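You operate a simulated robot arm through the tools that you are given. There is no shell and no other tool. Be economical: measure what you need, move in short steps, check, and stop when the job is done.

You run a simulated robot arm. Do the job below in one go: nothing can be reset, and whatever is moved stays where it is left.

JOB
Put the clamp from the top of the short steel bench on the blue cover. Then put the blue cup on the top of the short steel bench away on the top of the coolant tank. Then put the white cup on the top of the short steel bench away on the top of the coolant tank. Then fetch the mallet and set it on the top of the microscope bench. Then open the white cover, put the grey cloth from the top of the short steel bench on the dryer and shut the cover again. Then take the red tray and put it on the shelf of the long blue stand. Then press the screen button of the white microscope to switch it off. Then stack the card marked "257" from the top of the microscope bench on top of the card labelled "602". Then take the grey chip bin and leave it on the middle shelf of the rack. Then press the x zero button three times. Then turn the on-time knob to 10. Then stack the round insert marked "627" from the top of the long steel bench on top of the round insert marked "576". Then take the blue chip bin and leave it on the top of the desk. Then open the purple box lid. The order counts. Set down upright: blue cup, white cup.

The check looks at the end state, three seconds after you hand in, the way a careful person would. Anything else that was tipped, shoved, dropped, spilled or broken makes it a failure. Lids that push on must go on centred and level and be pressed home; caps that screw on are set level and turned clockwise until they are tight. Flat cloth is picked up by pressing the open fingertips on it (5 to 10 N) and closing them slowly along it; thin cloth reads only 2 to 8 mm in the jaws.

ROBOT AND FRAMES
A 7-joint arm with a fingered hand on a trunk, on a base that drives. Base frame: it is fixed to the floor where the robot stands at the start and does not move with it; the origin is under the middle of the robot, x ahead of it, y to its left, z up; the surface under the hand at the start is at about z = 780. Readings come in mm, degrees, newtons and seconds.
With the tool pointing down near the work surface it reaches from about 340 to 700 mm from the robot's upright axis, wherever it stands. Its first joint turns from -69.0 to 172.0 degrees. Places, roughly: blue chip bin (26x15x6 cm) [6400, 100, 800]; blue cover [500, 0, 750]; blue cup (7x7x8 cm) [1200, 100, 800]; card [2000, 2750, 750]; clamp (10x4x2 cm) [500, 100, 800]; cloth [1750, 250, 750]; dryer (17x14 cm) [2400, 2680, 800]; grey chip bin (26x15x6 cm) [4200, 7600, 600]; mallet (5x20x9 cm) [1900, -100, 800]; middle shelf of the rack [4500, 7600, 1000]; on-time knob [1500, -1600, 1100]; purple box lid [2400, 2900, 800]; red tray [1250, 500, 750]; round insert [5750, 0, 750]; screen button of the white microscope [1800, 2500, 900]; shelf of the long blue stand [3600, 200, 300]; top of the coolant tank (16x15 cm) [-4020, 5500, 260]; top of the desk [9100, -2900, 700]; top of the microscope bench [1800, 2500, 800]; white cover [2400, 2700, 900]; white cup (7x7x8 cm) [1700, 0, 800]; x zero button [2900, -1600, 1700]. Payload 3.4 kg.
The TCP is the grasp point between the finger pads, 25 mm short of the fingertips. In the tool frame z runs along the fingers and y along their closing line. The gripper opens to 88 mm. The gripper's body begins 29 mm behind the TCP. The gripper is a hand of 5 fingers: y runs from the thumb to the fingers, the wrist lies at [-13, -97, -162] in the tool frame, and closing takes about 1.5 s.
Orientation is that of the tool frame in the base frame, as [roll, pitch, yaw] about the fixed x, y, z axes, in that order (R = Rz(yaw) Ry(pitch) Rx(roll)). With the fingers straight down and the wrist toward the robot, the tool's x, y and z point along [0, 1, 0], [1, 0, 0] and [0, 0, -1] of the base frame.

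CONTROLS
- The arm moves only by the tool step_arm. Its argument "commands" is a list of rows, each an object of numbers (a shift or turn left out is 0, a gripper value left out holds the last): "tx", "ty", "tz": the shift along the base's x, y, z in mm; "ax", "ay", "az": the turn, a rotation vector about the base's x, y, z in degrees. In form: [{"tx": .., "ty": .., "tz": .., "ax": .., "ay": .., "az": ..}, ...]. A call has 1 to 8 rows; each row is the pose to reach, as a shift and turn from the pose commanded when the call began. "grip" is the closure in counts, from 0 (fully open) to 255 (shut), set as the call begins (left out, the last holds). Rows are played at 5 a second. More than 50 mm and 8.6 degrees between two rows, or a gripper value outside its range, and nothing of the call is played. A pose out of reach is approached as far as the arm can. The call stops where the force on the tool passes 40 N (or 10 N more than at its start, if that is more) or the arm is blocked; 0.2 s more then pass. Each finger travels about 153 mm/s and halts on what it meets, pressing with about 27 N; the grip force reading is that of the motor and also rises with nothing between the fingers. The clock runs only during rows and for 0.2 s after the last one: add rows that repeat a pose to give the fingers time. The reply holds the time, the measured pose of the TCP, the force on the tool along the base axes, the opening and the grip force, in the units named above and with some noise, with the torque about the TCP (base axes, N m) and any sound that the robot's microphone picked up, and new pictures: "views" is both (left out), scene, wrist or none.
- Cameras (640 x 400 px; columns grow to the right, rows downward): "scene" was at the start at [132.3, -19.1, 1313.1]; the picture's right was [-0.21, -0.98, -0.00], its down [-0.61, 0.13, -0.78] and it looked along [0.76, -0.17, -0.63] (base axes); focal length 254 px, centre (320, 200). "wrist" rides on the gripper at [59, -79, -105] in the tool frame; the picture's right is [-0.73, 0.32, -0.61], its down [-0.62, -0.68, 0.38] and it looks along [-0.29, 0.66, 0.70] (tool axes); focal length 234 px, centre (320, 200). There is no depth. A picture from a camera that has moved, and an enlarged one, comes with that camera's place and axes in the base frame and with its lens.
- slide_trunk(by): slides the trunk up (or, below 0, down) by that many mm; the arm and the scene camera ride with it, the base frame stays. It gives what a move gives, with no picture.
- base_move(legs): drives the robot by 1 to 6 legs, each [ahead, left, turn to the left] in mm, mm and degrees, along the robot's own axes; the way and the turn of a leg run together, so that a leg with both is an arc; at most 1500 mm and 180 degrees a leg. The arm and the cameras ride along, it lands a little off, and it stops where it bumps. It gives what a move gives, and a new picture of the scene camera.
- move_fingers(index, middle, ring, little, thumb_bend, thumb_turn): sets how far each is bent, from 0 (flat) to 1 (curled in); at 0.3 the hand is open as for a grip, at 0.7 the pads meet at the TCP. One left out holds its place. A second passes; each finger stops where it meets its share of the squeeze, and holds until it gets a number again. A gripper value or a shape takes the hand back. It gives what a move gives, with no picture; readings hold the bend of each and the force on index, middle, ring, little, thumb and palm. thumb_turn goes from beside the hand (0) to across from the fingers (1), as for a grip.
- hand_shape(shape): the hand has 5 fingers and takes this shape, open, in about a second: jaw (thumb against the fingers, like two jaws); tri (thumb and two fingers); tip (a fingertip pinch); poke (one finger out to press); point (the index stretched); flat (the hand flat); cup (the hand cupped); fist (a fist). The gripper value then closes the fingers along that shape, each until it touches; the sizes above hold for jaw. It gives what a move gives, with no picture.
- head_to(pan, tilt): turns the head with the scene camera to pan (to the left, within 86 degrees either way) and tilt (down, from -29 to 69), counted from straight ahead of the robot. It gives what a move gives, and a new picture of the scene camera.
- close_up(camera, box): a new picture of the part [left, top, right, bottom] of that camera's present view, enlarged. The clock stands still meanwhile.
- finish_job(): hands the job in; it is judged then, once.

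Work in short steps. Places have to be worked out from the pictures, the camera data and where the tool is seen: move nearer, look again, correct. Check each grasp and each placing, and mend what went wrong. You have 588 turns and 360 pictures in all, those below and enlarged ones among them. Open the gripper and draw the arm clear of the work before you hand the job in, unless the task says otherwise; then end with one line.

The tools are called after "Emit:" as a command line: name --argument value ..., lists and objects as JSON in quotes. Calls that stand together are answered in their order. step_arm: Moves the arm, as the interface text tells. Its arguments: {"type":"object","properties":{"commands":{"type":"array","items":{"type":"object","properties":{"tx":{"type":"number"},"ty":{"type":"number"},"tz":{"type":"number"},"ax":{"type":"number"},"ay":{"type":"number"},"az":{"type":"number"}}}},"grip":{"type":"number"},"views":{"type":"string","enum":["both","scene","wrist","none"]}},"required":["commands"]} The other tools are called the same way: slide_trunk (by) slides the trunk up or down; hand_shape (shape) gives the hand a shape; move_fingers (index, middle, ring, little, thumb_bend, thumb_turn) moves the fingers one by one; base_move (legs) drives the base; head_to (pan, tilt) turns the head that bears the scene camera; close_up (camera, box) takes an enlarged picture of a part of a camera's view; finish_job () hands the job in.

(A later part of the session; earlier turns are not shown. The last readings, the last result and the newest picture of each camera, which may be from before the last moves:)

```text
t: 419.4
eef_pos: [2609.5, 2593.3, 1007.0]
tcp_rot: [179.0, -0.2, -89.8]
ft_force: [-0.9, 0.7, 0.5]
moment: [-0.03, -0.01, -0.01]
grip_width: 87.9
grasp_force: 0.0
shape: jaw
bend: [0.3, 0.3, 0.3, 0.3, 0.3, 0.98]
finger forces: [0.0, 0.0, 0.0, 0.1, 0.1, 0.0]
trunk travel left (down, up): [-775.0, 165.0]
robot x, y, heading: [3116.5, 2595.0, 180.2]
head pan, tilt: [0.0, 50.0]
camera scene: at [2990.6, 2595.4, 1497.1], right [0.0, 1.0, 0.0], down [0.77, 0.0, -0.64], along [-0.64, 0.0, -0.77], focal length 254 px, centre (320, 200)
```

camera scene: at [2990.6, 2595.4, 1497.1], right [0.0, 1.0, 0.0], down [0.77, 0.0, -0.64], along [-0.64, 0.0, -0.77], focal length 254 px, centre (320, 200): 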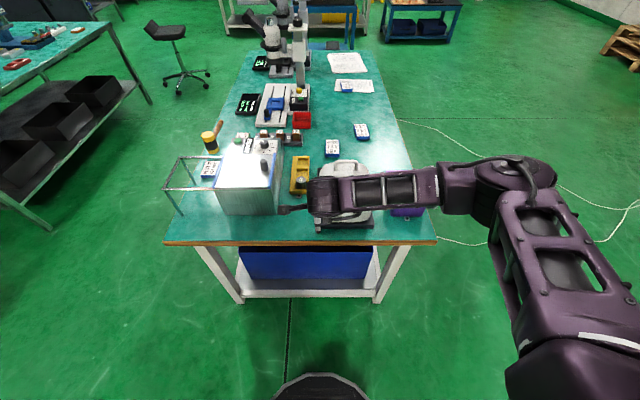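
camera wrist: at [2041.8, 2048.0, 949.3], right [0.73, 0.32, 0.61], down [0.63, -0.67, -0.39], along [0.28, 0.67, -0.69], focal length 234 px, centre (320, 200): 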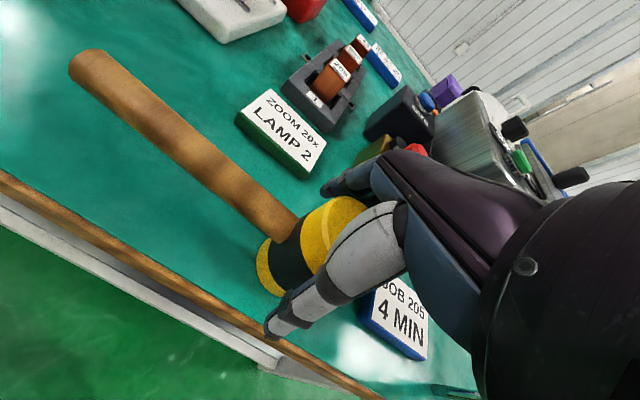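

Emit:
step_arm --commands '[{"tz": 30}, {"tz": 60, "ax": -0.5}]' --views "wrist"

```text
t: 419.9
eef_pos: [2610.1, 2592.6, 1067.3]
tcp_rot: [179.1, -0.7, -89.9]
ft_force: [-0.1, 0.4, 0.8]
moment: [0.0, -0.01, 0.04]
grip_width: 87.5
grasp_force: 0.0
shape: jaw
bend: [0.3, 0.3, 0.3, 0.3, 0.3, 0.98]
finger forces: [0.0, 0.0, 0.0, 0.1, 0.1, 0.0]
trunk travel left (down, up): [-775.0, 165.0]
robot x, y, heading: [3119.8, 2597.0, 179.8]
head pan, tilt: [0.0, 50.0]
camera wrist: at [2691.8, 2535.2, 1169.8], right [-0.31, 0.73, 0.6], down [0.67, 0.62, -0.4], along [-0.67, 0.28, -0.69], focal length 234 px, centre (320, 200)
```

wrist: 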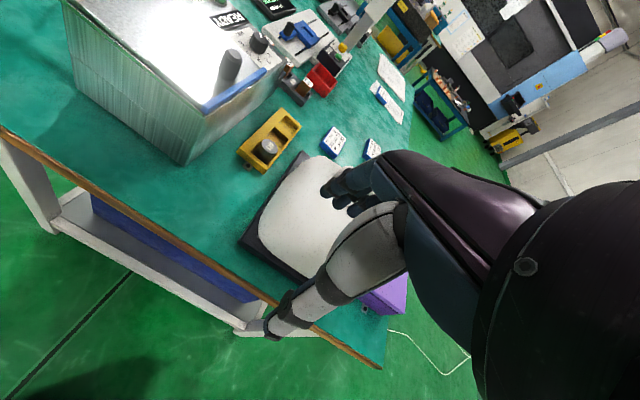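

Move the hand aside (+y) and look at the dome from the head camera.

Emit:
step_arm --commands '[{"ty": 45, "ax": 0.7, "ay": -0.9}, {"ty": 90, "ax": 0.7, "ay": -0.9}, {"ty": 135, "tx": 10, "ax": 0.7, "ay": -0.9}, {"ty": 180, "tx": 20, "ax": 0.7, "ay": -0.9}, {"ty": 220, "tx": 40, "ax": 0.7, "ay": -0.9}]' --views "none"

Emit:
close_up --camera "scene" --box '[200, 110, 440, 260]'

```text
t: 421.1
eef_pos: [2651.2, 2816.4, 1066.1]
tcp_rot: [179.8, -0.1, -89.8]
ft_force: [0.1, -0.2, 0.0]
moment: [-0.03, -0.04, -0.01]
grip_width: 87.9
grasp_force: 0.2
shape: jaw
bend: [0.3, 0.3, 0.3, 0.3, 0.3, 0.98]
finger forces: [0.1, 0.0, 0.0, 0.0, 0.0, 0.0]
trunk travel left (down, up): [-775.0, 165.0]
robot x, y, heading: [3123.2, 2596.3, 180.0]
head pan, tilt: [0.0, 50.0]
```

```text
2.67 times, centred on (320, 185) of scene
camera zoom: at [2992.8, 2596.9, 1497.3], right [0.0, 1.0, 0.0], down [0.77, 0.0, -0.64], along [-0.64, 0.0, -0.77], focal length 678 px, centre (320, 240)
```

zoom: 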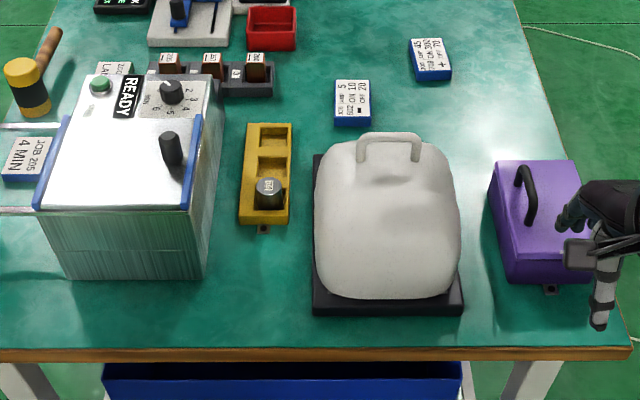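

Emit:
close_up --camera "wrist" --box '[0, 0, 400, 250]'

```text
1.60 times, centred on (200, 125) of wrist
camera zoom: at [2731.1, 2756.3, 1170.4], right [-0.32, 0.73, 0.61], down [0.68, 0.63, -0.39], along [-0.66, 0.29, -0.69], focal length 375 px, centre (512, 320)
```

zoom: 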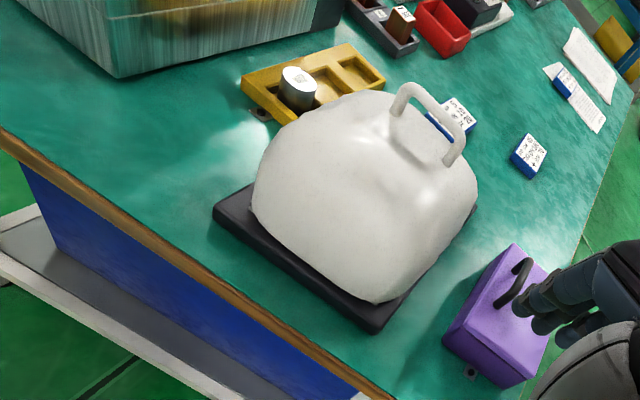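

The handle top triangulates to ≈(2387,2679,958), centred on the dome. To find the hinge, look from the rear-right corner.

Emit:
base_move --legs '[[0, -650, 0]]'

Emit:
head_to --pan 38 --tilt 35

Emit:
close_up --camera "scene" --box '[230, 130, 430, 255]'

```text
t: 424.8
eef_pos: [2657.9, 3485.4, 1065.2]
tcp_rot: [180.0, 0.0, -90.5]
ft_force: [0.1, -0.2, 0.4]
moment: [-0.01, -0.01, -0.02]
grip_width: 87.7
grasp_force: 0.2
shape: jaw
bend: [0.3, 0.3, 0.3, 0.3, 0.3, 0.98]
finger forces: [0.0, 0.0, 0.1, 0.1, 0.0, 0.1]
trunk travel left (down, up): [-775.0, 165.0]
robot x, y, heading: [3124.9, 3263.5, 179.2]
head pan, tilt: [0.0, 50.0]
camera scene: at [2996.1, 3263.4, 1497.1], right [0.01, 1.0, 0.0], down [0.77, -0.01, -0.64], along [-0.64, 0.01, -0.77], focal length 254 px, centre (320, 200)
```

scene: 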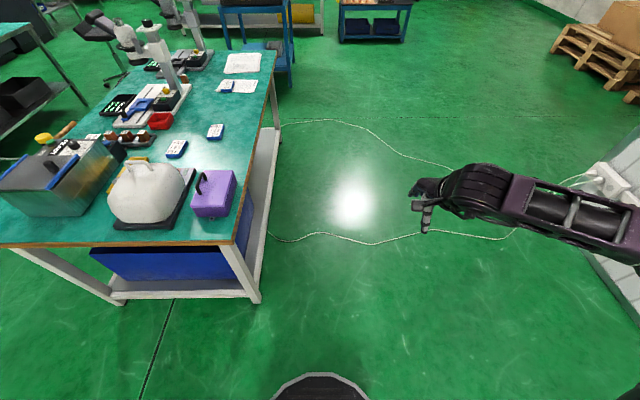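

```text
t: 425.9
eef_pos: [2657.8, 3486.4, 1066.1]
tcp_rot: [179.9, 0.0, -90.6]
ft_force: [-0.1, -0.5, 0.6]
moment: [0.01, 0.02, -0.02]
grip_width: 87.8
grasp_force: 0.1
shape: jaw
bend: [0.3, 0.3, 0.3, 0.3, 0.3, 0.98]
finger forces: [0.0, 0.0, 0.1, 0.0, 0.0, 0.0]
trunk travel left (down, up): [-775.0, 165.0]
robot x, y, heading: [3123.1, 3262.1, 179.4]
head pan, tilt: [38.0, 35.0]
camera scene: at [3002.9, 3209.3, 1518.8], right [-0.6, 0.8, 0.0], down [0.46, 0.35, -0.82], along [-0.65, -0.49, -0.57], focal length 254 px, centre (320, 200)
```

scene: 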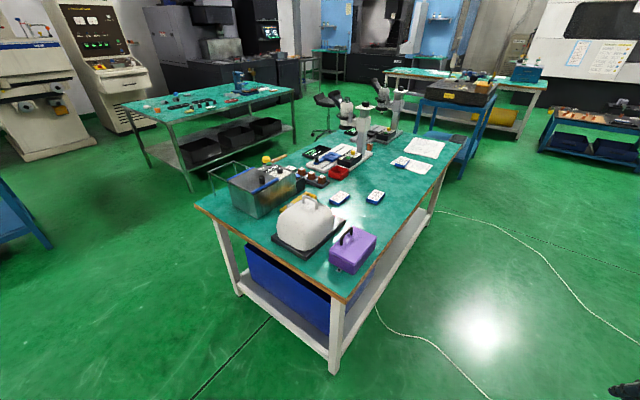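

```text
3.20 times, centred on (330, 192) of scene
camera zoom: at [3002.9, 3209.3, 1518.8], right [-0.6, 0.8, 0.0], down [0.46, 0.35, -0.82], along [-0.65, -0.49, -0.57], focal length 814 px, centre (288, 224)
```

zoom: 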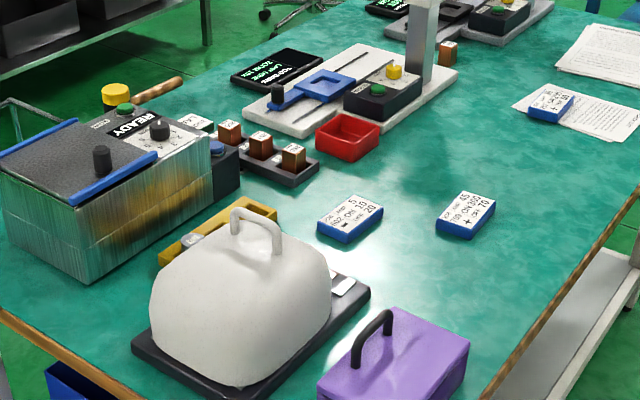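

Controls are on the -x strip, so the hinge is probably at the +x edge and the handle is pulled up and toward +x. Return to the right end and bring the hand over the handle.

Emit:
base_move --legs '[[0, 580, 0.6], [160, 0, 0]]'

Emit:
head_to --pan 5 --tilt 50

```text
t: 430.2
eef_pos: [2489.1, 2897.8, 1065.5]
tcp_rot: [179.8, -0.1, -90.0]
ft_force: [0.7, -0.3, 0.4]
moment: [0.0, -0.03, 0.02]
grip_width: 88.0
grasp_force: 0.0
shape: jaw
bend: [0.3, 0.3, 0.3, 0.3, 0.3, 0.98]
finger forces: [0.1, 0.0, 0.0, 0.0, 0.0, 0.1]
trunk travel left (down, up): [-775.0, 165.0]
robot x, y, heading: [2961.4, 2679.9, 179.9]
head pan, tilt: [38.0, 35.0]
camera scene: at [2837.4, 2624.2, 1518.9], right [-0.61, 0.79, 0.0], down [0.45, 0.35, -0.82], along [-0.65, -0.5, -0.57], focal length 254 px, centre (320, 200)
```

scene: 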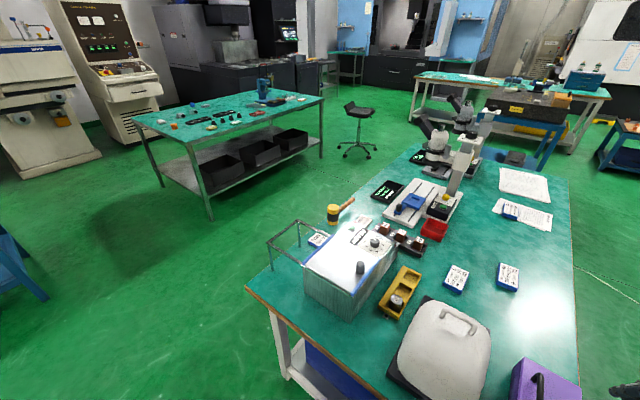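

```text
t: 431.2
eef_pos: [2489.4, 2898.6, 1064.2]
tcp_rot: [179.9, 0.0, -90.0]
ft_force: [1.0, -0.3, 0.1]
moment: [0.03, 0.02, 0.02]
grip_width: 87.8
grasp_force: 0.1
shape: jaw
bend: [0.3, 0.3, 0.3, 0.3, 0.3, 0.98]
finger forces: [0.0, 0.1, 0.1, 0.1, 0.0, 0.0]
trunk travel left (down, up): [-775.0, 165.0]
robot x, y, heading: [2951.8, 2676.2, 179.6]
head pan, tilt: [5.0, 50.0]
camera scene: at [2830.0, 2671.6, 1497.2], right [-0.08, 1.0, 0.0], down [0.76, 0.06, -0.64], along [-0.64, -0.05, -0.77], focal length 254 px, centre (320, 200)
```

scene: 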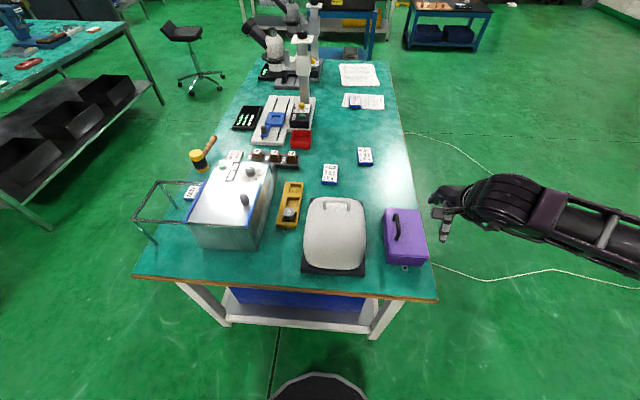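

Handle ≈(2383,2681,955). Bring the hand above it.

Emit:
step_arm --commands '[{"tx": -20, "ty": -40}, {"tx": -40, "ty": -80}, {"tx": -60, "ty": -120}, {"tx": -80, "ty": -160}, {"tx": -98, "ty": -200}, {"tx": -106, "ty": -217}, {"tx": -106, "ty": -217, "tz": -30}]' --views "wrist"

```text
t: 432.8
eef_pos: [2381.2, 2681.9, 1035.5]
tcp_rot: [179.9, -0.1, -90.0]
ft_force: [0.0, -0.2, -0.8]
moment: [0.05, 0.01, 0.0]
grip_width: 87.6
grasp_force: 0.1
shape: jaw
bend: [0.3, 0.3, 0.3, 0.3, 0.3, 0.98]
finger forces: [0.0, 0.0, 0.0, 0.0, 0.0, 0.0]
trunk travel left (down, up): [-775.0, 165.0]
robot x, y, heading: [2961.4, 2679.9, 179.8]
head pan, tilt: [5.0, 50.0]
camera wrist: at [2461.7, 2621.9, 1140.5], right [-0.32, 0.73, 0.61], down [0.68, 0.62, -0.38], along [-0.66, 0.29, -0.7], focal length 234 px, centre (320, 200)
```

wrist: 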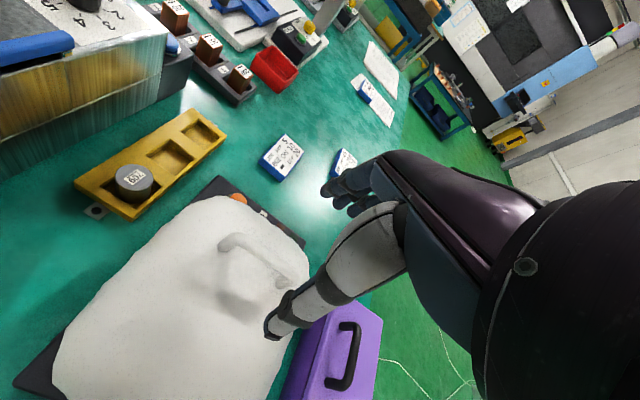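

Descend to z≈962 and check straddling of the bar.

Emit:
step_arm --commands '[{"ty": -3, "tz": -25}, {"ty": -3, "tz": -50}, {"ty": -3, "tz": -73}]' --views "wrist"

```text
t: 433.6
eef_pos: [2381.2, 2677.8, 963.2]
tcp_rot: [179.9, 0.0, -90.1]
ft_force: [0.2, 1.0, 0.3]
moment: [0.0, 0.02, 0.01]
grip_width: 87.9
grasp_force: 0.0
shape: jaw
bend: [0.3, 0.3, 0.3, 0.3, 0.3, 0.98]
finger forces: [0.0, 0.1, 0.0, 0.0, 0.0, 0.0]
trunk travel left (down, up): [-775.0, 165.0]
robot x, y, heading: [2956.4, 2676.1, 179.8]
head pan, tilt: [5.0, 50.0]
camera wrist: at [2461.6, 2618.6, 1067.2], right [-0.32, 0.73, 0.61], down [0.68, 0.62, -0.39], along [-0.66, 0.29, -0.69], focal length 234 px, centre (320, 200)
```

wrist: 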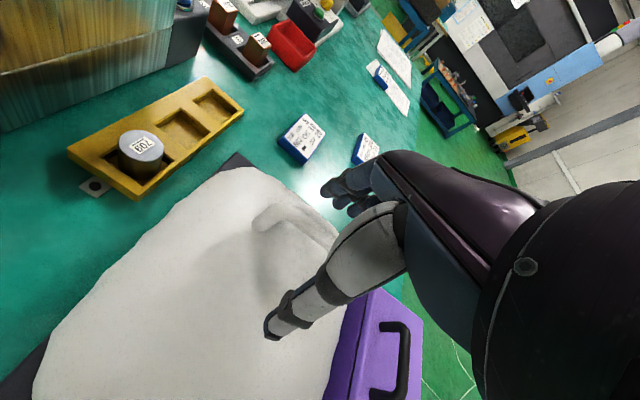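

Bar is at z≈937. Narrow the jaws a bit and creep down.

Emit:
step_arm --commands '[{"tx": 2}, {"tx": 2}, {"tx": 2, "tz": -5}, {"tx": 2, "tz": -9}]' --grip 90 --views "none"

Emit:
step_arm --commands '[{"tz": -3}, {"tz": -6}, {"tz": -9}]' --views "wrist"

```text
t: 434.6
eef_pos: [2384.9, 2677.5, 954.1]
tcp_rot: [179.9, -0.1, -90.0]
ft_force: [-0.2, -0.6, 0.5]
moment: [-0.03, 0.0, 0.02]
grip_width: 57.3
grasp_force: 0.2
shape: jaw
bend: [0.28, 0.39, 0.35, 0.36, 0.61, 1.0]
finger forces: [0.0, 0.0, 0.0, 0.0, 0.0, 0.0]
trunk travel left (down, up): [-775.0, 165.0]
robot x, y, heading: [2957.6, 2676.3, 179.7]
head pan, tilt: [5.0, 50.0]
```

```text
t: 435.4
eef_pos: [2384.1, 2677.3, 944.4]
tcp_rot: [180.0, 0.0, -90.0]
ft_force: [0.0, -0.4, -0.8]
moment: [0.0, -0.03, 0.0]
grip_width: 57.4
grasp_force: 0.0
shape: jaw
bend: [0.28, 0.39, 0.35, 0.36, 0.61, 1.0]
finger forces: [0.1, 0.0, 0.0, 0.0, 0.1, 0.0]
trunk travel left (down, up): [-775.0, 165.0]
robot x, y, heading: [2959.4, 2676.5, 179.6]
head pan, tilt: [5.0, 50.0]
camera wrist: at [2464.3, 2617.9, 1048.4], right [-0.32, 0.73, 0.61], down [0.68, 0.62, -0.38], along [-0.66, 0.29, -0.69], focal length 234 px, centre (320, 200)
```

wrist: 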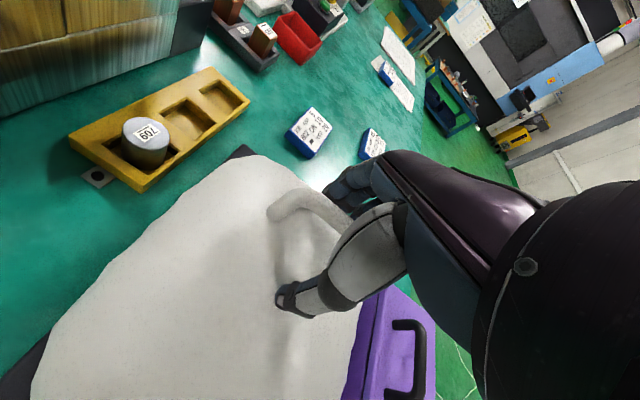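

Close on the bar.

Emit:
step_arm --commands '[{"tz": -4}, {"tz": -4}, {"tz": -4}, {"tz": -4}, {"tz": -4}, {"tz": -4}, {"tz": -4}]' --grip 255 --views "wrist"

```text
t: 437.0
eef_pos: [2384.1, 2677.7, 941.2]
tcp_rot: [179.8, -0.1, -89.9]
ft_force: [-12.4, 0.1, 14.5]
moment: [-0.09, 0.0, 0.15]
grip_width: 4.1
grasp_force: 27.1
shape: jaw
bend: [0.73, 0.7, 0.7, 0.51, 0.82, 1.0]
finger forces: [1.7, 4.3, 2.5, 2.2, 0.0, 0.1]
trunk travel left (down, up): [-775.0, 165.0]
robot x, y, heading: [2958.9, 2678.9, 179.7]
head pan, tilt: [5.0, 50.0]
camera wrist: at [2463.7, 2618.1, 1045.1], right [-0.32, 0.73, 0.61], down [0.68, 0.62, -0.39], along [-0.66, 0.29, -0.69], focal length 234 px, centre (320, 200)
```

wrist: 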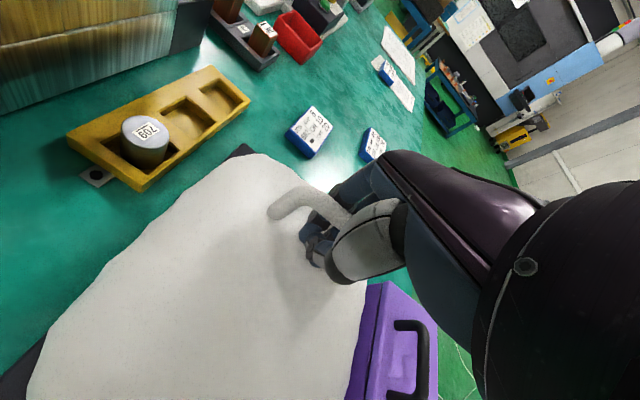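

Fingers appear to have closed beneath the bar (hooked). Lift a few millimetres and watch forces.

Emit:
step_arm --commands '[{"tz": 3}, {"tz": 6}, {"tz": 9}, {"tz": 12}]' --views "both"

```text
t: 438.0
eef_pos: [2386.4, 2677.7, 951.6]
tcp_rot: [179.9, 0.0, -90.0]
ft_force: [-1.0, -0.1, -0.7]
moment: [0.01, 0.02, 0.03]
grip_width: 3.5
grasp_force: 26.8
shape: jaw
bend: [0.72, 0.7, 0.7, 0.71, 0.82, 1.0]
finger forces: [0.0, 0.1, 0.4, 1.1, 0.8, 0.1]
trunk travel left (down, up): [-775.0, 165.0]
robot x, y, heading: [2956.0, 2679.4, 179.9]
head pan, tilt: [5.0, 50.0]
camera scene: at [2829.7, 2671.7, 1497.1], right [-0.08, 1.0, 0.0], down [0.76, 0.06, -0.64], along [-0.64, -0.05, -0.77], focal length 254 px, centre (320, 200)
camera wrist: at [2465.0, 2617.9, 1056.5], right [-0.32, 0.73, 0.61], down [0.68, 0.62, -0.38], along [-0.66, 0.29, -0.7], focal length 234 px, centre (320, 200)
```

scene: 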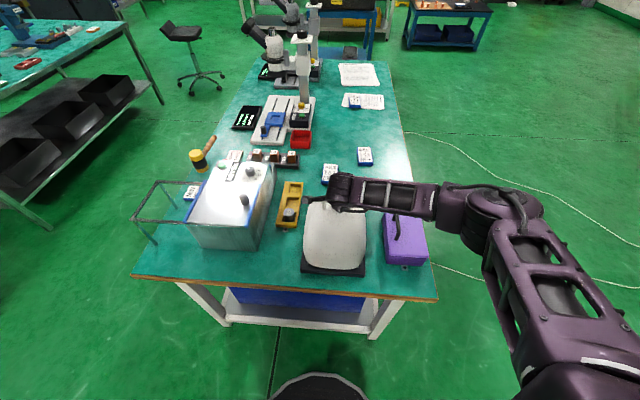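
wrist: 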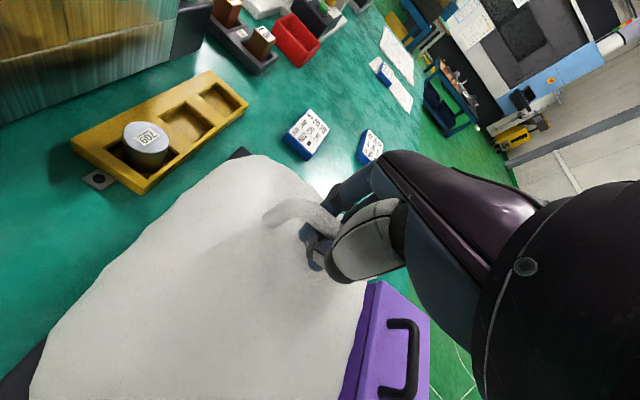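

Emit:
close_up --camera "wrist" --box '[240, 170, 400, 290]'

```text
3.33 times, centred on (320, 230) of wrist
camera zoom: at [2465.0, 2617.9, 1056.5], right [-0.32, 0.73, 0.61], down [0.68, 0.62, -0.38], along [-0.66, 0.29, -0.7], focal length 781 px, centre (320, 100)
```

zoom: 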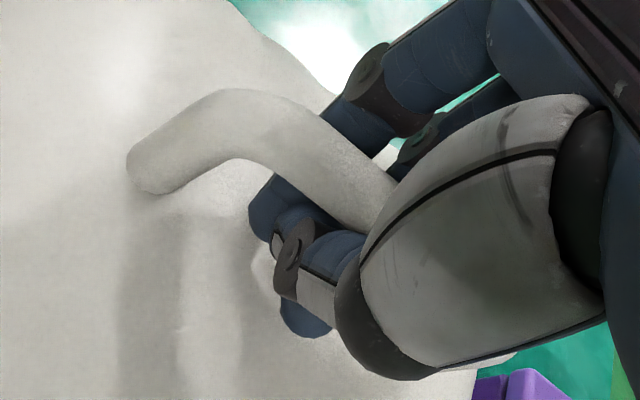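

The bar is captured within the curled fingers. Continue lifting gently.

Emit:
step_arm --commands '[{"tz": 4}, {"tz": 8}, {"tz": 12}, {"tz": 16}, {"tz": 20}]' --views "wrist"

```text
t: 439.2
eef_pos: [2389.9, 2676.6, 966.0]
tcp_rot: [-179.1, 0.3, -89.8]
ft_force: [9.4, 0.3, -14.0]
moment: [0.06, 0.12, 0.11]
grip_width: 5.3
grasp_force: 27.0
shape: jaw
bend: [0.72, 0.7, 0.7, 0.7, 0.79, 1.0]
finger forces: [0.0, 1.1, 0.7, 2.4, 12.0, 0.0]
trunk travel left (down, up): [-775.0, 165.0]
robot x, y, heading: [2961.3, 2680.2, 179.8]
head pan, tilt: [5.0, 50.0]
stopped in row 5: the force on the tool passed its limit at 41 N (the readings are from after the stop); the commanded pose is now the measured one
camera wrist: at [2468.3, 2617.8, 1070.7], right [-0.33, 0.72, 0.61], down [0.69, 0.63, -0.37], along [-0.65, 0.29, -0.7], focal length 234 px, centre (320, 200)
```

wrist: 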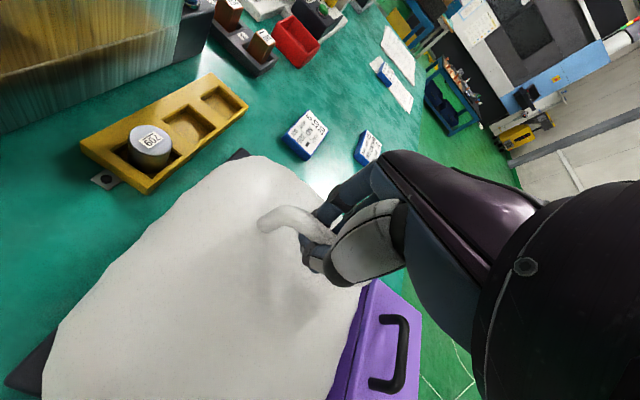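

The reaction pulls toward +x, so the hinge is at the +x edge. Follow an arc about (2505,795), rotating the hand with the cover.

Emit:
step_arm --commands '[{"tx": 6, "tz": 4, "ay": 2}, {"tx": 12, "tz": 7.6, "ay": 4}, {"tx": 18.5, "tz": 11, "ay": 6}, {"tx": 25, "tz": 14.3, "ay": 8}]' --views "both"

```text
t: 440.2
eef_pos: [2414.3, 2677.4, 982.5]
tcp_rot: [172.4, 0.1, -90.0]
ft_force: [9.9, 0.1, -18.7]
moment: [0.02, 0.17, 0.11]
grip_width: 5.2
grasp_force: 27.0
shape: jaw
bend: [0.72, 0.7, 0.7, 0.7, 0.79, 1.0]
finger forces: [0.1, 1.4, 0.6, 2.0, 12.2, 0.0]
trunk travel left (down, up): [-775.0, 165.0]
robot x, y, heading: [2957.1, 2679.8, 179.5]
head pan, tilt: [5.0, 50.0]
camera scene: at [2829.5, 2672.1, 1497.0], right [-0.08, 1.0, 0.0], down [0.76, 0.06, -0.64], along [-0.64, -0.05, -0.77], focal length 254 px, centre (320, 200)
camera wrist: at [2505.8, 2617.8, 1074.7], right [-0.24, 0.72, 0.65], down [0.63, 0.62, -0.47], along [-0.74, 0.29, -0.6], focal length 234 px, centre (320, 200)
```

scene: 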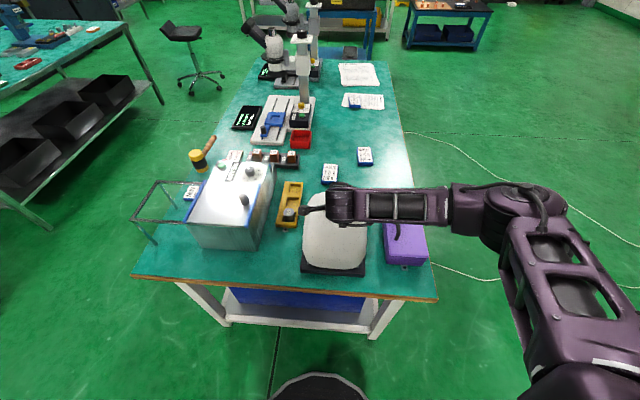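
wrist: 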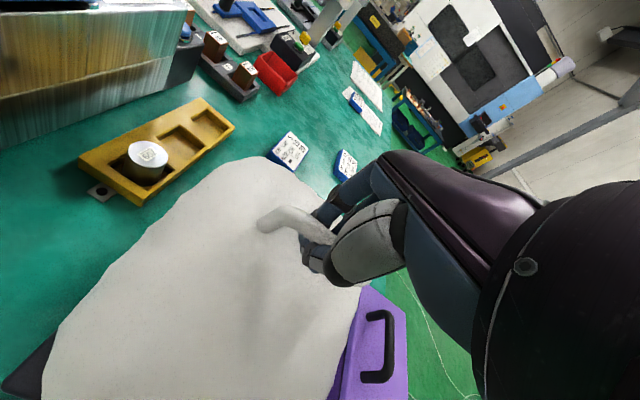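

The lid is turning. Continue the arc to about 44°.

Emit:
step_arm --commands '[{"tx": 10, "tz": 4.5, "ay": 3}, {"tx": 19.9, "tz": 8.4, "ay": 6}, {"tx": 30, "tz": 11.9, "ay": 9}, {"tx": 40.5, "tz": 14.7, "ay": 12}, {"tx": 51, "tz": 17, "ay": 15}, {"tx": 61.7, "tz": 18.8, "ay": 18}, {"tx": 72.4, "tz": 20, "ay": 21}, {"tx": 83.2, "tz": 20.7, "ay": 24}]' --views "none"

Emit:
step_arm --commands '[{"tx": 10.8, "tz": 0, "ay": 3}, {"tx": 21.6, "tz": -0.5, "ay": 6}, {"tx": 32.3, "tz": -1.6, "ay": 9}, {"tx": 43, "tz": -3, "ay": 12}]' --views "both"

```text
t: 441.8
eef_pos: [2456.7, 2674.1, 1002.2]
tcp_rot: [154.0, 0.6, -89.9]
ft_force: [6.9, 5.0, -23.4]
moment: [0.05, 0.13, 0.1]
grip_width: 5.5
grasp_force: 26.4
shape: jaw
bend: [0.72, 0.7, 0.7, 0.7, 0.79, 1.0]
finger forces: [0.1, 2.3, 0.7, 0.7, 41.2, 0.0]
out of reach, approached as far as the arm can: row 6, 7, 8
trunk travel left (down, up): [-775.0, 165.0]
robot x, y, heading: [2961.1, 2678.5, 179.6]
head pan, tilt: [5.0, 50.0]
stopped in row 8: the force on the tool passed its limit at 45 N (the readings are from after the stop); the commanded pose is now the measured one
```

```text
t: 442.2
eef_pos: [2450.6, 2673.6, 1000.5]
tcp_rot: [153.1, 1.1, -89.8]
ft_force: [6.0, 5.7, -20.6]
moment: [0.03, 0.11, 0.11]
grip_width: 5.5
grasp_force: 27.3
shape: jaw
bend: [0.72, 0.7, 0.7, 0.7, 0.78, 1.0]
finger forces: [0.0, 2.2, 0.7, 0.8, 39.9, 0.1]
out of reach, approached as far as the arm can: row 1
trunk travel left (down, up): [-775.0, 165.0]
robot x, y, heading: [2962.4, 2679.6, 179.5]
head pan, tilt: [5.0, 50.0]
stopped in row 1: the force on the tool passed its limit at 44 N (the readings are from after the stop); the commanded pose is now the measured one
camera scene: at [2828.2, 2672.8, 1497.1], right [-0.08, 1.0, 0.0], down [0.76, 0.06, -0.64], along [-0.64, -0.05, -0.77], focal length 254 px, centre (320, 200)
camera wrist: at [2568.8, 2613.6, 1057.0], right [-0.02, 0.71, 0.7], down [0.43, 0.64, -0.64], along [-0.9, 0.29, -0.32], focal length 234 px, centre (320, 200)
```

scene: 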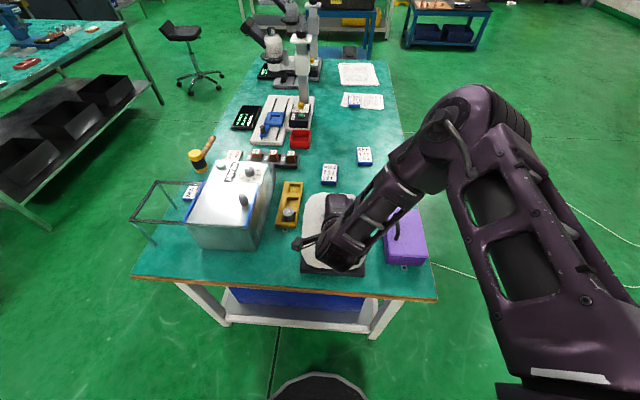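
wrist: 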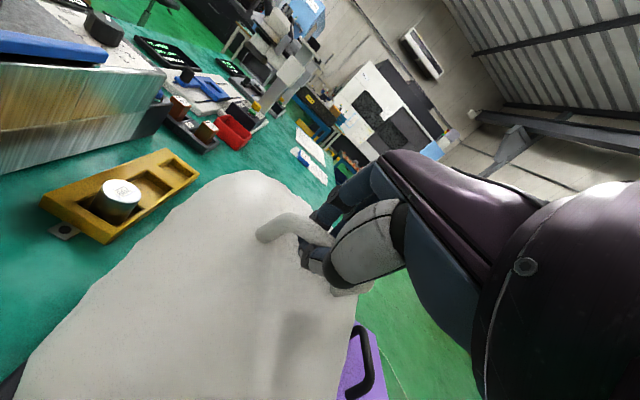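

The wrist is at its limit with that tilt. Reduce the tilt a bit and keep following the arc mostly by translation.

Emit:
step_arm --commands '[{"tx": 5, "tz": 0, "ay": -3}, {"tx": 10, "tz": 1, "ay": -6}, {"tx": 17, "tz": 3, "ay": -6}, {"tx": 24.5, "tz": 4, "ay": -6}]' --views "none"

```text
t: 443.2
eef_pos: [2472.1, 2672.6, 1006.3]
tcp_rot: [158.7, 0.7, -89.8]
ft_force: [5.2, 5.7, -30.0]
moment: [0.1, 0.28, 0.13]
grip_width: 5.5
grasp_force: 26.7
shape: jaw
bend: [0.72, 0.7, 0.7, 0.7, 0.77, 1.0]
finger forces: [0.0, 1.6, 0.6, 1.1, 45.6, 0.1]
trunk travel left (down, up): [-775.0, 165.0]
robot x, y, heading: [2957.7, 2677.8, 179.4]
head pan, tilt: [5.0, 50.0]
```

Emit:
step_arm --commands '[{"tx": 5, "tz": -3}, {"tx": 12, "tz": -3}, {"tx": 20, "tz": -3}, {"tx": 28, "tz": -4}]' --views "wrist"

```text
t: 444.2
eef_pos: [2496.2, 2671.9, 1007.2]
tcp_rot: [158.7, 0.6, -89.7]
ft_force: [0.6, 8.2, -8.7]
moment: [0.02, 0.05, 0.19]
grip_width: 4.9
grasp_force: 26.5
shape: jaw
bend: [0.72, 0.7, 0.7, 0.7, 0.79, 1.0]
finger forces: [0.1, 2.0, 1.0, 1.9, 7.3, 0.0]
out of reach, approached as far as the arm can: row 4
trunk travel left (down, up): [-775.0, 165.0]
robot x, y, heading: [2961.8, 2678.7, 179.7]
head pan, tilt: [5.0, 50.0]
camera wrist: at [2608.1, 2612.0, 1074.1], right [-0.08, 0.72, 0.69], down [0.49, 0.63, -0.6], along [-0.87, 0.29, -0.41], focal length 234 px, centre (320, 200)
```

wrist: 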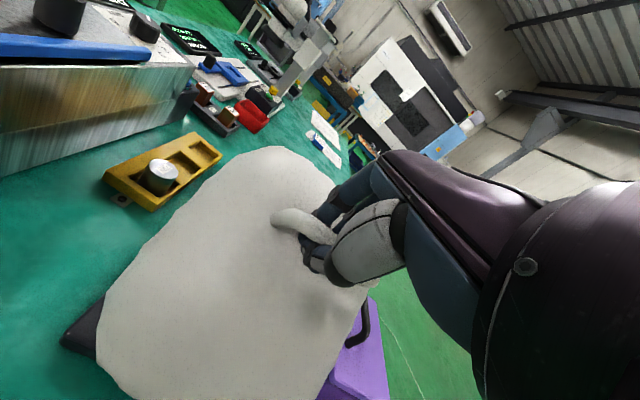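

Near the arm's near-reach limit; use a small base retreat to carry on pulling +x.

Emit:
base_move --legs '[[-50, 0, 0]]'

```text
t: 445.3
eef_pos: [2549.8, 2670.0, 1002.2]
tcp_rot: [159.6, 1.0, -89.6]
ft_force: [-0.6, -0.8, -7.1]
moment: [0.01, -0.01, 0.18]
grip_width: 3.8
grasp_force: 26.4
shape: jaw
bend: [0.72, 0.7, 0.7, 0.7, 0.8, 1.0]
finger forces: [0.1, 2.9, 1.9, 2.6, 6.0, 0.0]
trunk travel left (down, up): [-775.0, 165.0]
robot x, y, heading: [3005.9, 2676.5, 179.6]
head pan, tilt: [5.0, 50.0]
stopped in leg 1: the force on the tool passed its limit at 41 N (the readings are from after the stop); the commanded pose is now the measured one
camera scene: at [2880.1, 2671.1, 1497.1], right [-0.08, 1.0, 0.0], down [0.76, 0.06, -0.64], along [-0.64, -0.05, -0.77], focal length 254 px, centre (320, 200)
```

scene: 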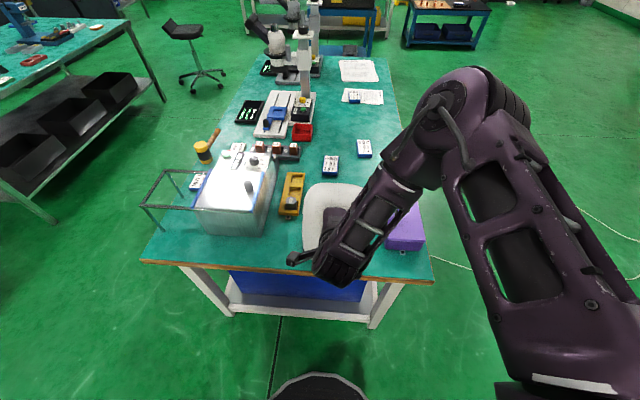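

About 46° open. Continue along the arc with the arm, adding tilt again.

Emit:
step_arm --commands '[{"tx": 7, "tz": -4, "ay": 3}, {"tx": 14, "tz": -8, "ay": 6}, {"tx": 21, "tz": -12, "ay": 9}, {"tx": 28, "tz": -16, "ay": 12}]' --views "wrist"

```text
t: 445.9
eef_pos: [2521.6, 2663.1, 1007.0]
tcp_rot: [155.0, 1.7, -90.4]
ft_force: [-0.7, 19.4, -20.4]
moment: [0.02, 0.07, 0.18]
grip_width: 4.2
grasp_force: 27.2
shape: jaw
bend: [0.72, 0.7, 0.7, 0.7, 0.79, 1.0]
finger forces: [0.1, 7.1, 2.0, 2.5, 44.5, 0.0]
out of reach, approached as far as the arm can: row 1, 2, 3
trunk travel left (down, up): [-775.0, 165.0]
robot x, y, heading: [3010.7, 2678.1, 179.3]
head pan, tilt: [5.0, 50.0]
stopped in row 3: the force on the tool passed its limit at 47 N (the readings are from after the stop); the commanded pose is now the measured one
camera wrist: at [2637.7, 2601.1, 1066.9], right [-0.03, 0.71, 0.71], down [0.46, 0.64, -0.62], along [-0.89, 0.31, -0.34], focal length 234 px, centre (320, 200)
```

wrist: 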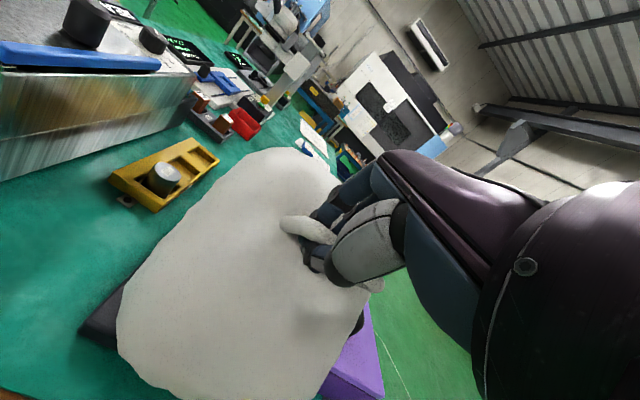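

Tilt is what limits the arm. Use base retreat for the pull instead.

Emit:
base_move --legs '[[-35, 0, 0]]'

Emit:
base_move --legs '[[-35, 0, 0]]'

```text
t: 446.9
eef_pos: [2554.4, 2664.0, 1003.3]
tcp_rot: [155.7, 2.0, -90.6]
ft_force: [-3.3, 9.6, -21.9]
moment: [0.02, 0.13, 0.2]
grip_width: 4.0
grasp_force: 27.2
shape: jaw
bend: [0.72, 0.7, 0.7, 0.7, 0.78, 1.0]
finger forces: [0.1, 6.3, 2.4, 2.9, 40.5, 0.0]
trunk travel left (down, up): [-775.0, 165.0]
robot x, y, heading: [3041.2, 2681.0, 179.5]
head pan, tilt: [5.0, 50.0]
stopped in leg 1: the force on the tool passed its limit at 48 N (the readings are from after the stop); the commanded pose is now the measured one
camera scene: at [2909.2, 2673.4, 1496.8], right [-0.08, 1.0, 0.0], down [0.77, 0.06, -0.64], along [-0.64, -0.05, -0.77], focal length 254 px, centre (320, 200)
```

scene: 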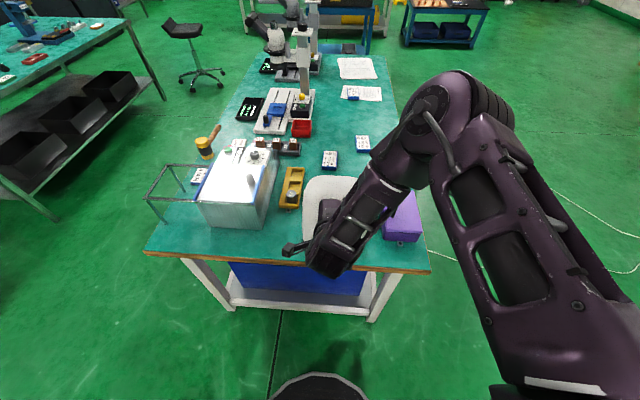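

```text
t: 447.8
eef_pos: [2577.9, 2665.0, 998.5]
tcp_rot: [156.4, 2.2, -90.5]
ft_force: [-8.2, 3.4, -25.8]
moment: [-0.03, 0.09, 0.26]
grip_width: 3.3
grasp_force: 27.1
shape: jaw
bend: [0.72, 0.7, 0.7, 0.7, 0.77, 1.0]
finger forces: [0.1, 3.9, 4.6, 3.9, 33.5, 0.1]
trunk travel left (down, up): [-775.0, 165.0]
robot x, y, heading: [3064.7, 2680.2, 179.6]
head pan, tilt: [5.0, 50.0]
stopped in leg 1: the force on the tool passed its limit at 49 N (the readings are from after the stop); the commanded pose is now the measured one
camera scene: at [2930.5, 2672.4, 1496.5], right [-0.08, 1.0, 0.0], down [0.77, 0.06, -0.64], along [-0.64, -0.05, -0.77], focal length 254 px, centre (320, 200)
```

scene: 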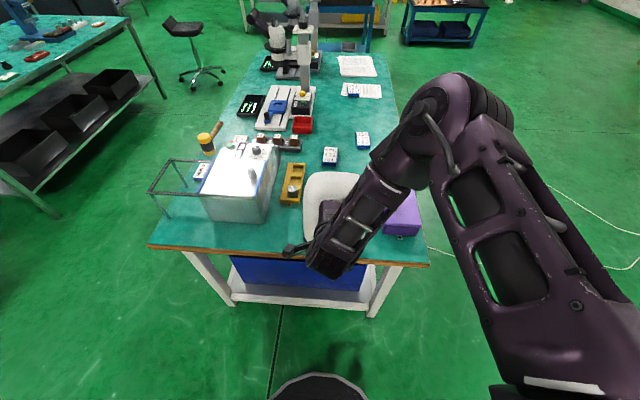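

Emit:
step_arm --commands '[{"tz": -4, "tx": 1}, {"tz": -8, "tx": 2}, {"tz": -10, "tx": 6}, {"tz": -13, "tx": 10}]' --views "wrist"

```text
t: 448.8
eef_pos: [2580.9, 2663.9, 995.5]
tcp_rot: [155.8, 1.7, -90.6]
ft_force: [3.3, 12.5, 4.2]
moment: [0.05, 0.12, 0.1]
grip_width: 3.5
grasp_force: 27.0
shape: jaw
bend: [0.72, 0.7, 0.7, 0.7, 0.79, 1.0]
finger forces: [4.1, 1.0, 1.8, 2.5, 0.9, 0.0]
out of reach, approached as far as the arm can: row 3, 4
trunk travel left (down, up): [-775.0, 165.0]
robot x, y, heading: [3068.4, 2676.5, 179.3]
head pan, tilt: [5.0, 50.0]
camera wrist: at [2697.0, 2601.0, 1056.1], right [-0.04, 0.7, 0.71], down [0.47, 0.64, -0.61], along [-0.88, 0.31, -0.36], focal length 234 px, centre (320, 200)
```

wrist: 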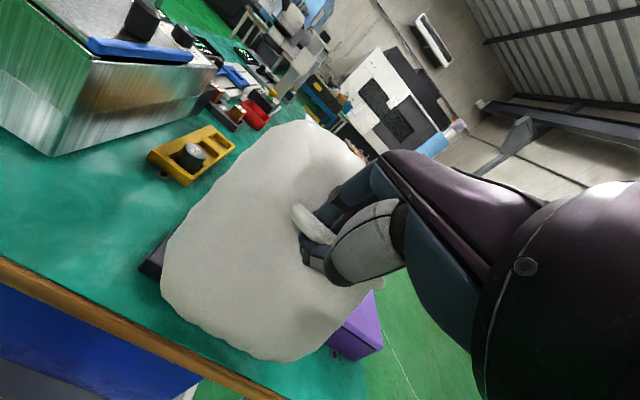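

~60° open. Alternate small trunk-down and base-back moves to carry it past balance.

Emit:
base_move --legs '[[-25, 0, 0]]'

Emit:
slide_trunk --by -16

Emit:
base_move --legs '[[-25, 0, 0]]'

Emit:
step_arm --commands '[{}]' --views "wrist"

```text
t: 449.7
eef_pos: [2604.1, 2665.3, 985.4]
tcp_rot: [157.1, 2.3, -90.8]
ft_force: [-7.6, 4.9, -17.9]
moment: [-0.11, 0.17, 0.22]
grip_width: 3.6
grasp_force: 27.4
shape: jaw
bend: [0.72, 0.7, 0.7, 0.7, 0.78, 1.0]
finger forces: [4.5, 4.1, 5.0, 3.8, 30.2, 0.1]
trunk travel left (down, up): [-775.0, 165.0]
robot x, y, heading: [3091.0, 2678.6, 179.4]
head pan, tilt: [5.0, 50.0]
stopped in leg 1: the force on the tool passed its limit at 43 N (the readings are from after the stop); the commanded pose is now the measured one
camera scene: at [2956.2, 2672.6, 1496.6], right [-0.08, 1.0, 0.0], down [0.77, 0.06, -0.64], along [-0.64, -0.05, -0.77], focal length 254 px, centre (320, 200)
```

scene: 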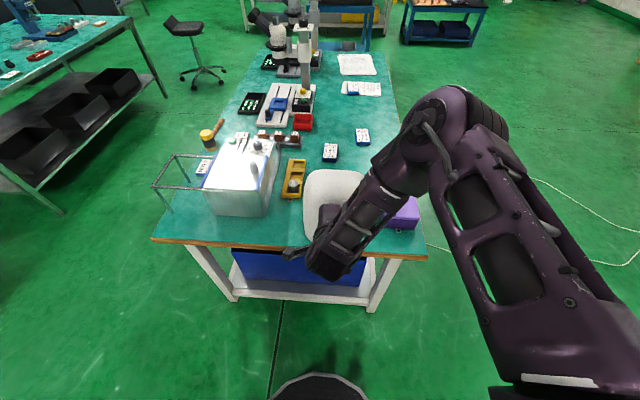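

```text
t: 450.4
eef_pos: [2607.6, 2665.3, 974.5]
tcp_rot: [156.6, 2.1, -90.8]
ft_force: [3.6, 9.8, 6.9]
moment: [-0.07, 0.12, -0.07]
grip_width: 3.4
grasp_force: 26.8
shape: jaw
bend: [0.72, 0.7, 0.7, 0.7, 0.81, 1.0]
finger forces: [9.7, 0.0, 0.4, 0.5, 2.1, 0.0]
trunk travel left (down, up): [-759.0, 181.0]
robot x, y, heading: [3090.8, 2679.5, 179.8]
head pan, tilt: [5.0, 50.0]
```

```text
t: 451.3
eef_pos: [2628.0, 2666.8, 968.5]
tcp_rot: [157.4, 2.5, -91.1]
ft_force: [-11.6, 1.4, -17.8]
moment: [-0.17, -0.04, 0.2]
grip_width: 3.6
grasp_force: 27.3
shape: jaw
bend: [0.72, 0.7, 0.7, 0.7, 0.81, 1.0]
finger forces: [5.5, 4.7, 4.2, 5.2, 2.4, 0.0]
trunk travel left (down, up): [-759.0, 181.0]
robot x, y, heading: [3112.5, 2678.5, 179.6]
head pan, tilt: [5.0, 50.0]
stopped in leg 1: the force on the tool passed its limit at 43 N (the readings are from after the stop); the commanded pose is now the measured one
camera scene: at [2979.7, 2672.0, 1480.5], right [-0.08, 1.0, 0.0], down [0.77, 0.06, -0.64], along [-0.64, -0.05, -0.77], focal length 254 px, centre (320, 200)
```

scene: 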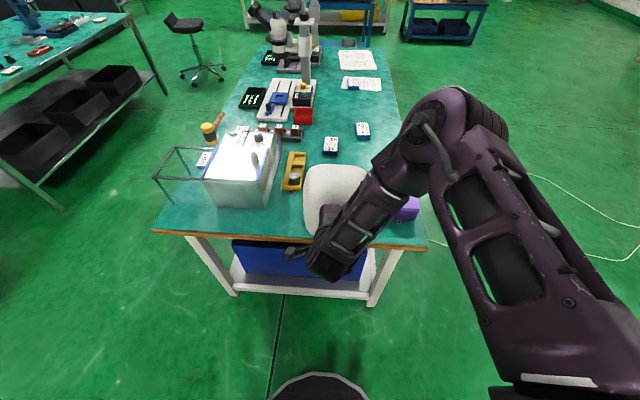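

```text
t: 451.7
eef_pos: [2628.9, 2665.2, 968.6]
tcp_rot: [157.4, 2.5, -91.0]
ft_force: [-12.2, 1.4, -18.7]
moment: [-0.17, -0.02, 0.23]
grip_width: 3.5
grasp_force: 26.9
shape: jaw
bend: [0.72, 0.7, 0.7, 0.7, 0.81, 1.0]
finger forces: [5.5, 4.9, 4.3, 5.2, 2.3, 0.0]
trunk travel left (down, up): [-759.0, 181.0]
robot x, y, heading: [3115.4, 2679.2, 179.3]
head pan, tilt: [5.0, 50.0]
camera wrist: at [2740.8, 2601.5, 1031.8], right [-0.05, 0.7, 0.71], down [0.49, 0.64, -0.59], along [-0.87, 0.32, -0.38], focal length 234 px, centre (320, 200)
```

wrist: 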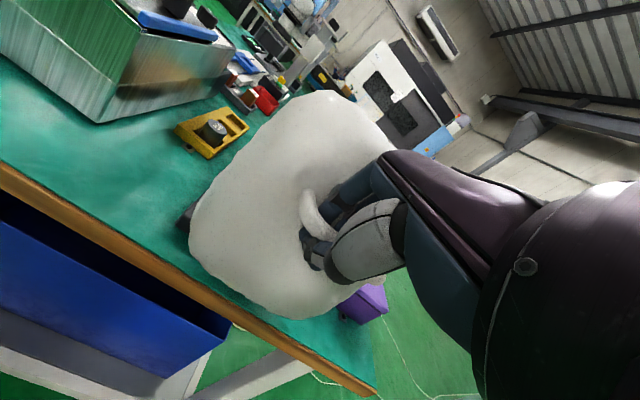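

~70°. One or two more increments.

Emit:
slide_trunk --by -20

Emit:
base_move --legs '[[-22, 0, 0]]'

Emit:
slide_trunk --by -20

Emit:
step_arm --commands '[{}]' --views "wrist"

```text
t: 452.4
eef_pos: [2632.8, 2665.9, 950.7]
tcp_rot: [157.0, 2.3, -90.9]
ft_force: [3.6, 6.5, 2.7]
moment: [-0.11, 0.09, -0.04]
grip_width: 3.7
grasp_force: 27.1
shape: jaw
bend: [0.72, 0.7, 0.7, 0.7, 0.81, 1.0]
finger forces: [6.7, 0.0, 0.0, 0.3, 1.4, 0.0]
trunk travel left (down, up): [-739.0, 201.0]
robot x, y, heading: [3117.5, 2683.0, 179.4]
head pan, tilt: [5.0, 50.0]
```

```text
t: 453.2
eef_pos: [2650.1, 2667.1, 947.4]
tcp_rot: [157.3, 2.3, -90.9]
ft_force: [-12.0, 6.5, -14.6]
moment: [-0.21, -0.07, 0.23]
grip_width: 3.5
grasp_force: 27.3
shape: jaw
bend: [0.72, 0.7, 0.7, 0.7, 0.81, 1.0]
finger forces: [6.6, 5.1, 4.0, 5.6, 3.4, 0.0]
trunk travel left (down, up): [-739.0, 201.0]
robot x, y, heading: [3135.3, 2679.0, 179.6]
head pan, tilt: [5.0, 50.0]
camera scene: at [3001.1, 2674.0, 1460.4], right [-0.08, 1.0, 0.0], down [0.77, 0.06, -0.64], along [-0.64, -0.05, -0.77], focal length 254 px, centre (320, 200)
```

scene: 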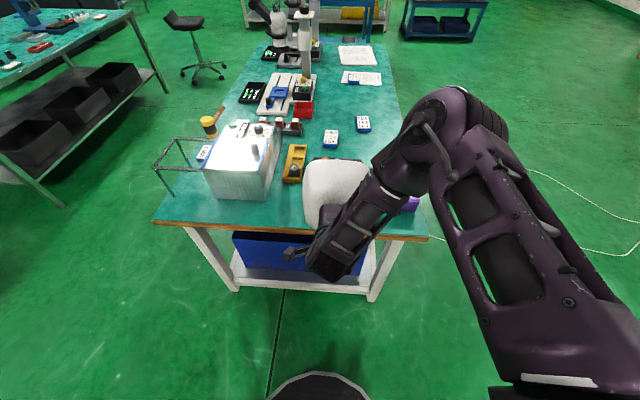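

```text
t: 453.9
eef_pos: [2655.9, 2666.6, 930.5]
tcp_rot: [157.0, 2.3, -90.9]
ft_force: [4.9, 5.1, 1.6]
moment: [-0.11, 0.1, -0.04]
grip_width: 3.6
grasp_force: 27.0
shape: jaw
bend: [0.72, 0.7, 0.7, 0.7, 0.81, 1.0]
finger forces: [6.9, 0.1, 0.1, 1.0, 2.5, 0.0]
trunk travel left (down, up): [-719.0, 221.0]
robot x, y, heading: [3133.6, 2681.2, 179.5]
head pan, tilt: [5.0, 50.0]
```

```text
t: 454.3
eef_pos: [2655.8, 2667.2, 931.3]
tcp_rot: [157.0, 2.3, -90.9]
ft_force: [5.0, 6.2, 1.7]
moment: [-0.11, 0.1, -0.04]
grip_width: 3.4
grasp_force: 27.3
shape: jaw
bend: [0.72, 0.7, 0.7, 0.7, 0.81, 1.0]
finger forces: [7.4, 0.0, 0.0, 1.0, 2.4, 0.0]
trunk travel left (down, up): [-719.0, 221.0]
robot x, y, heading: [3136.4, 2676.9, 179.7]
head pan, tilt: [5.0, 50.0]
camera wrist: at [2767.9, 2602.3, 994.3], right [-0.05, 0.7, 0.71], down [0.49, 0.64, -0.59], along [-0.87, 0.32, -0.37], focal length 234 px, centre (320, 200)
```

wrist: 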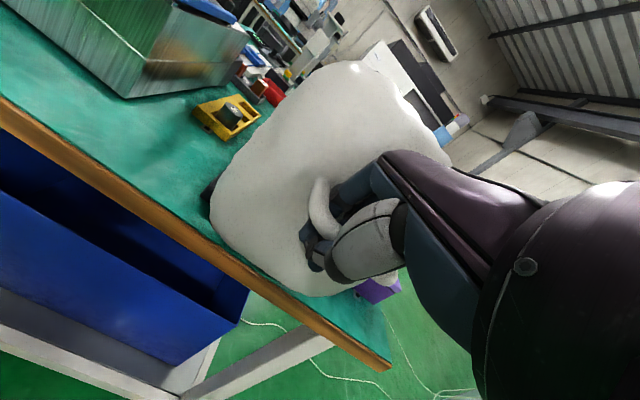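

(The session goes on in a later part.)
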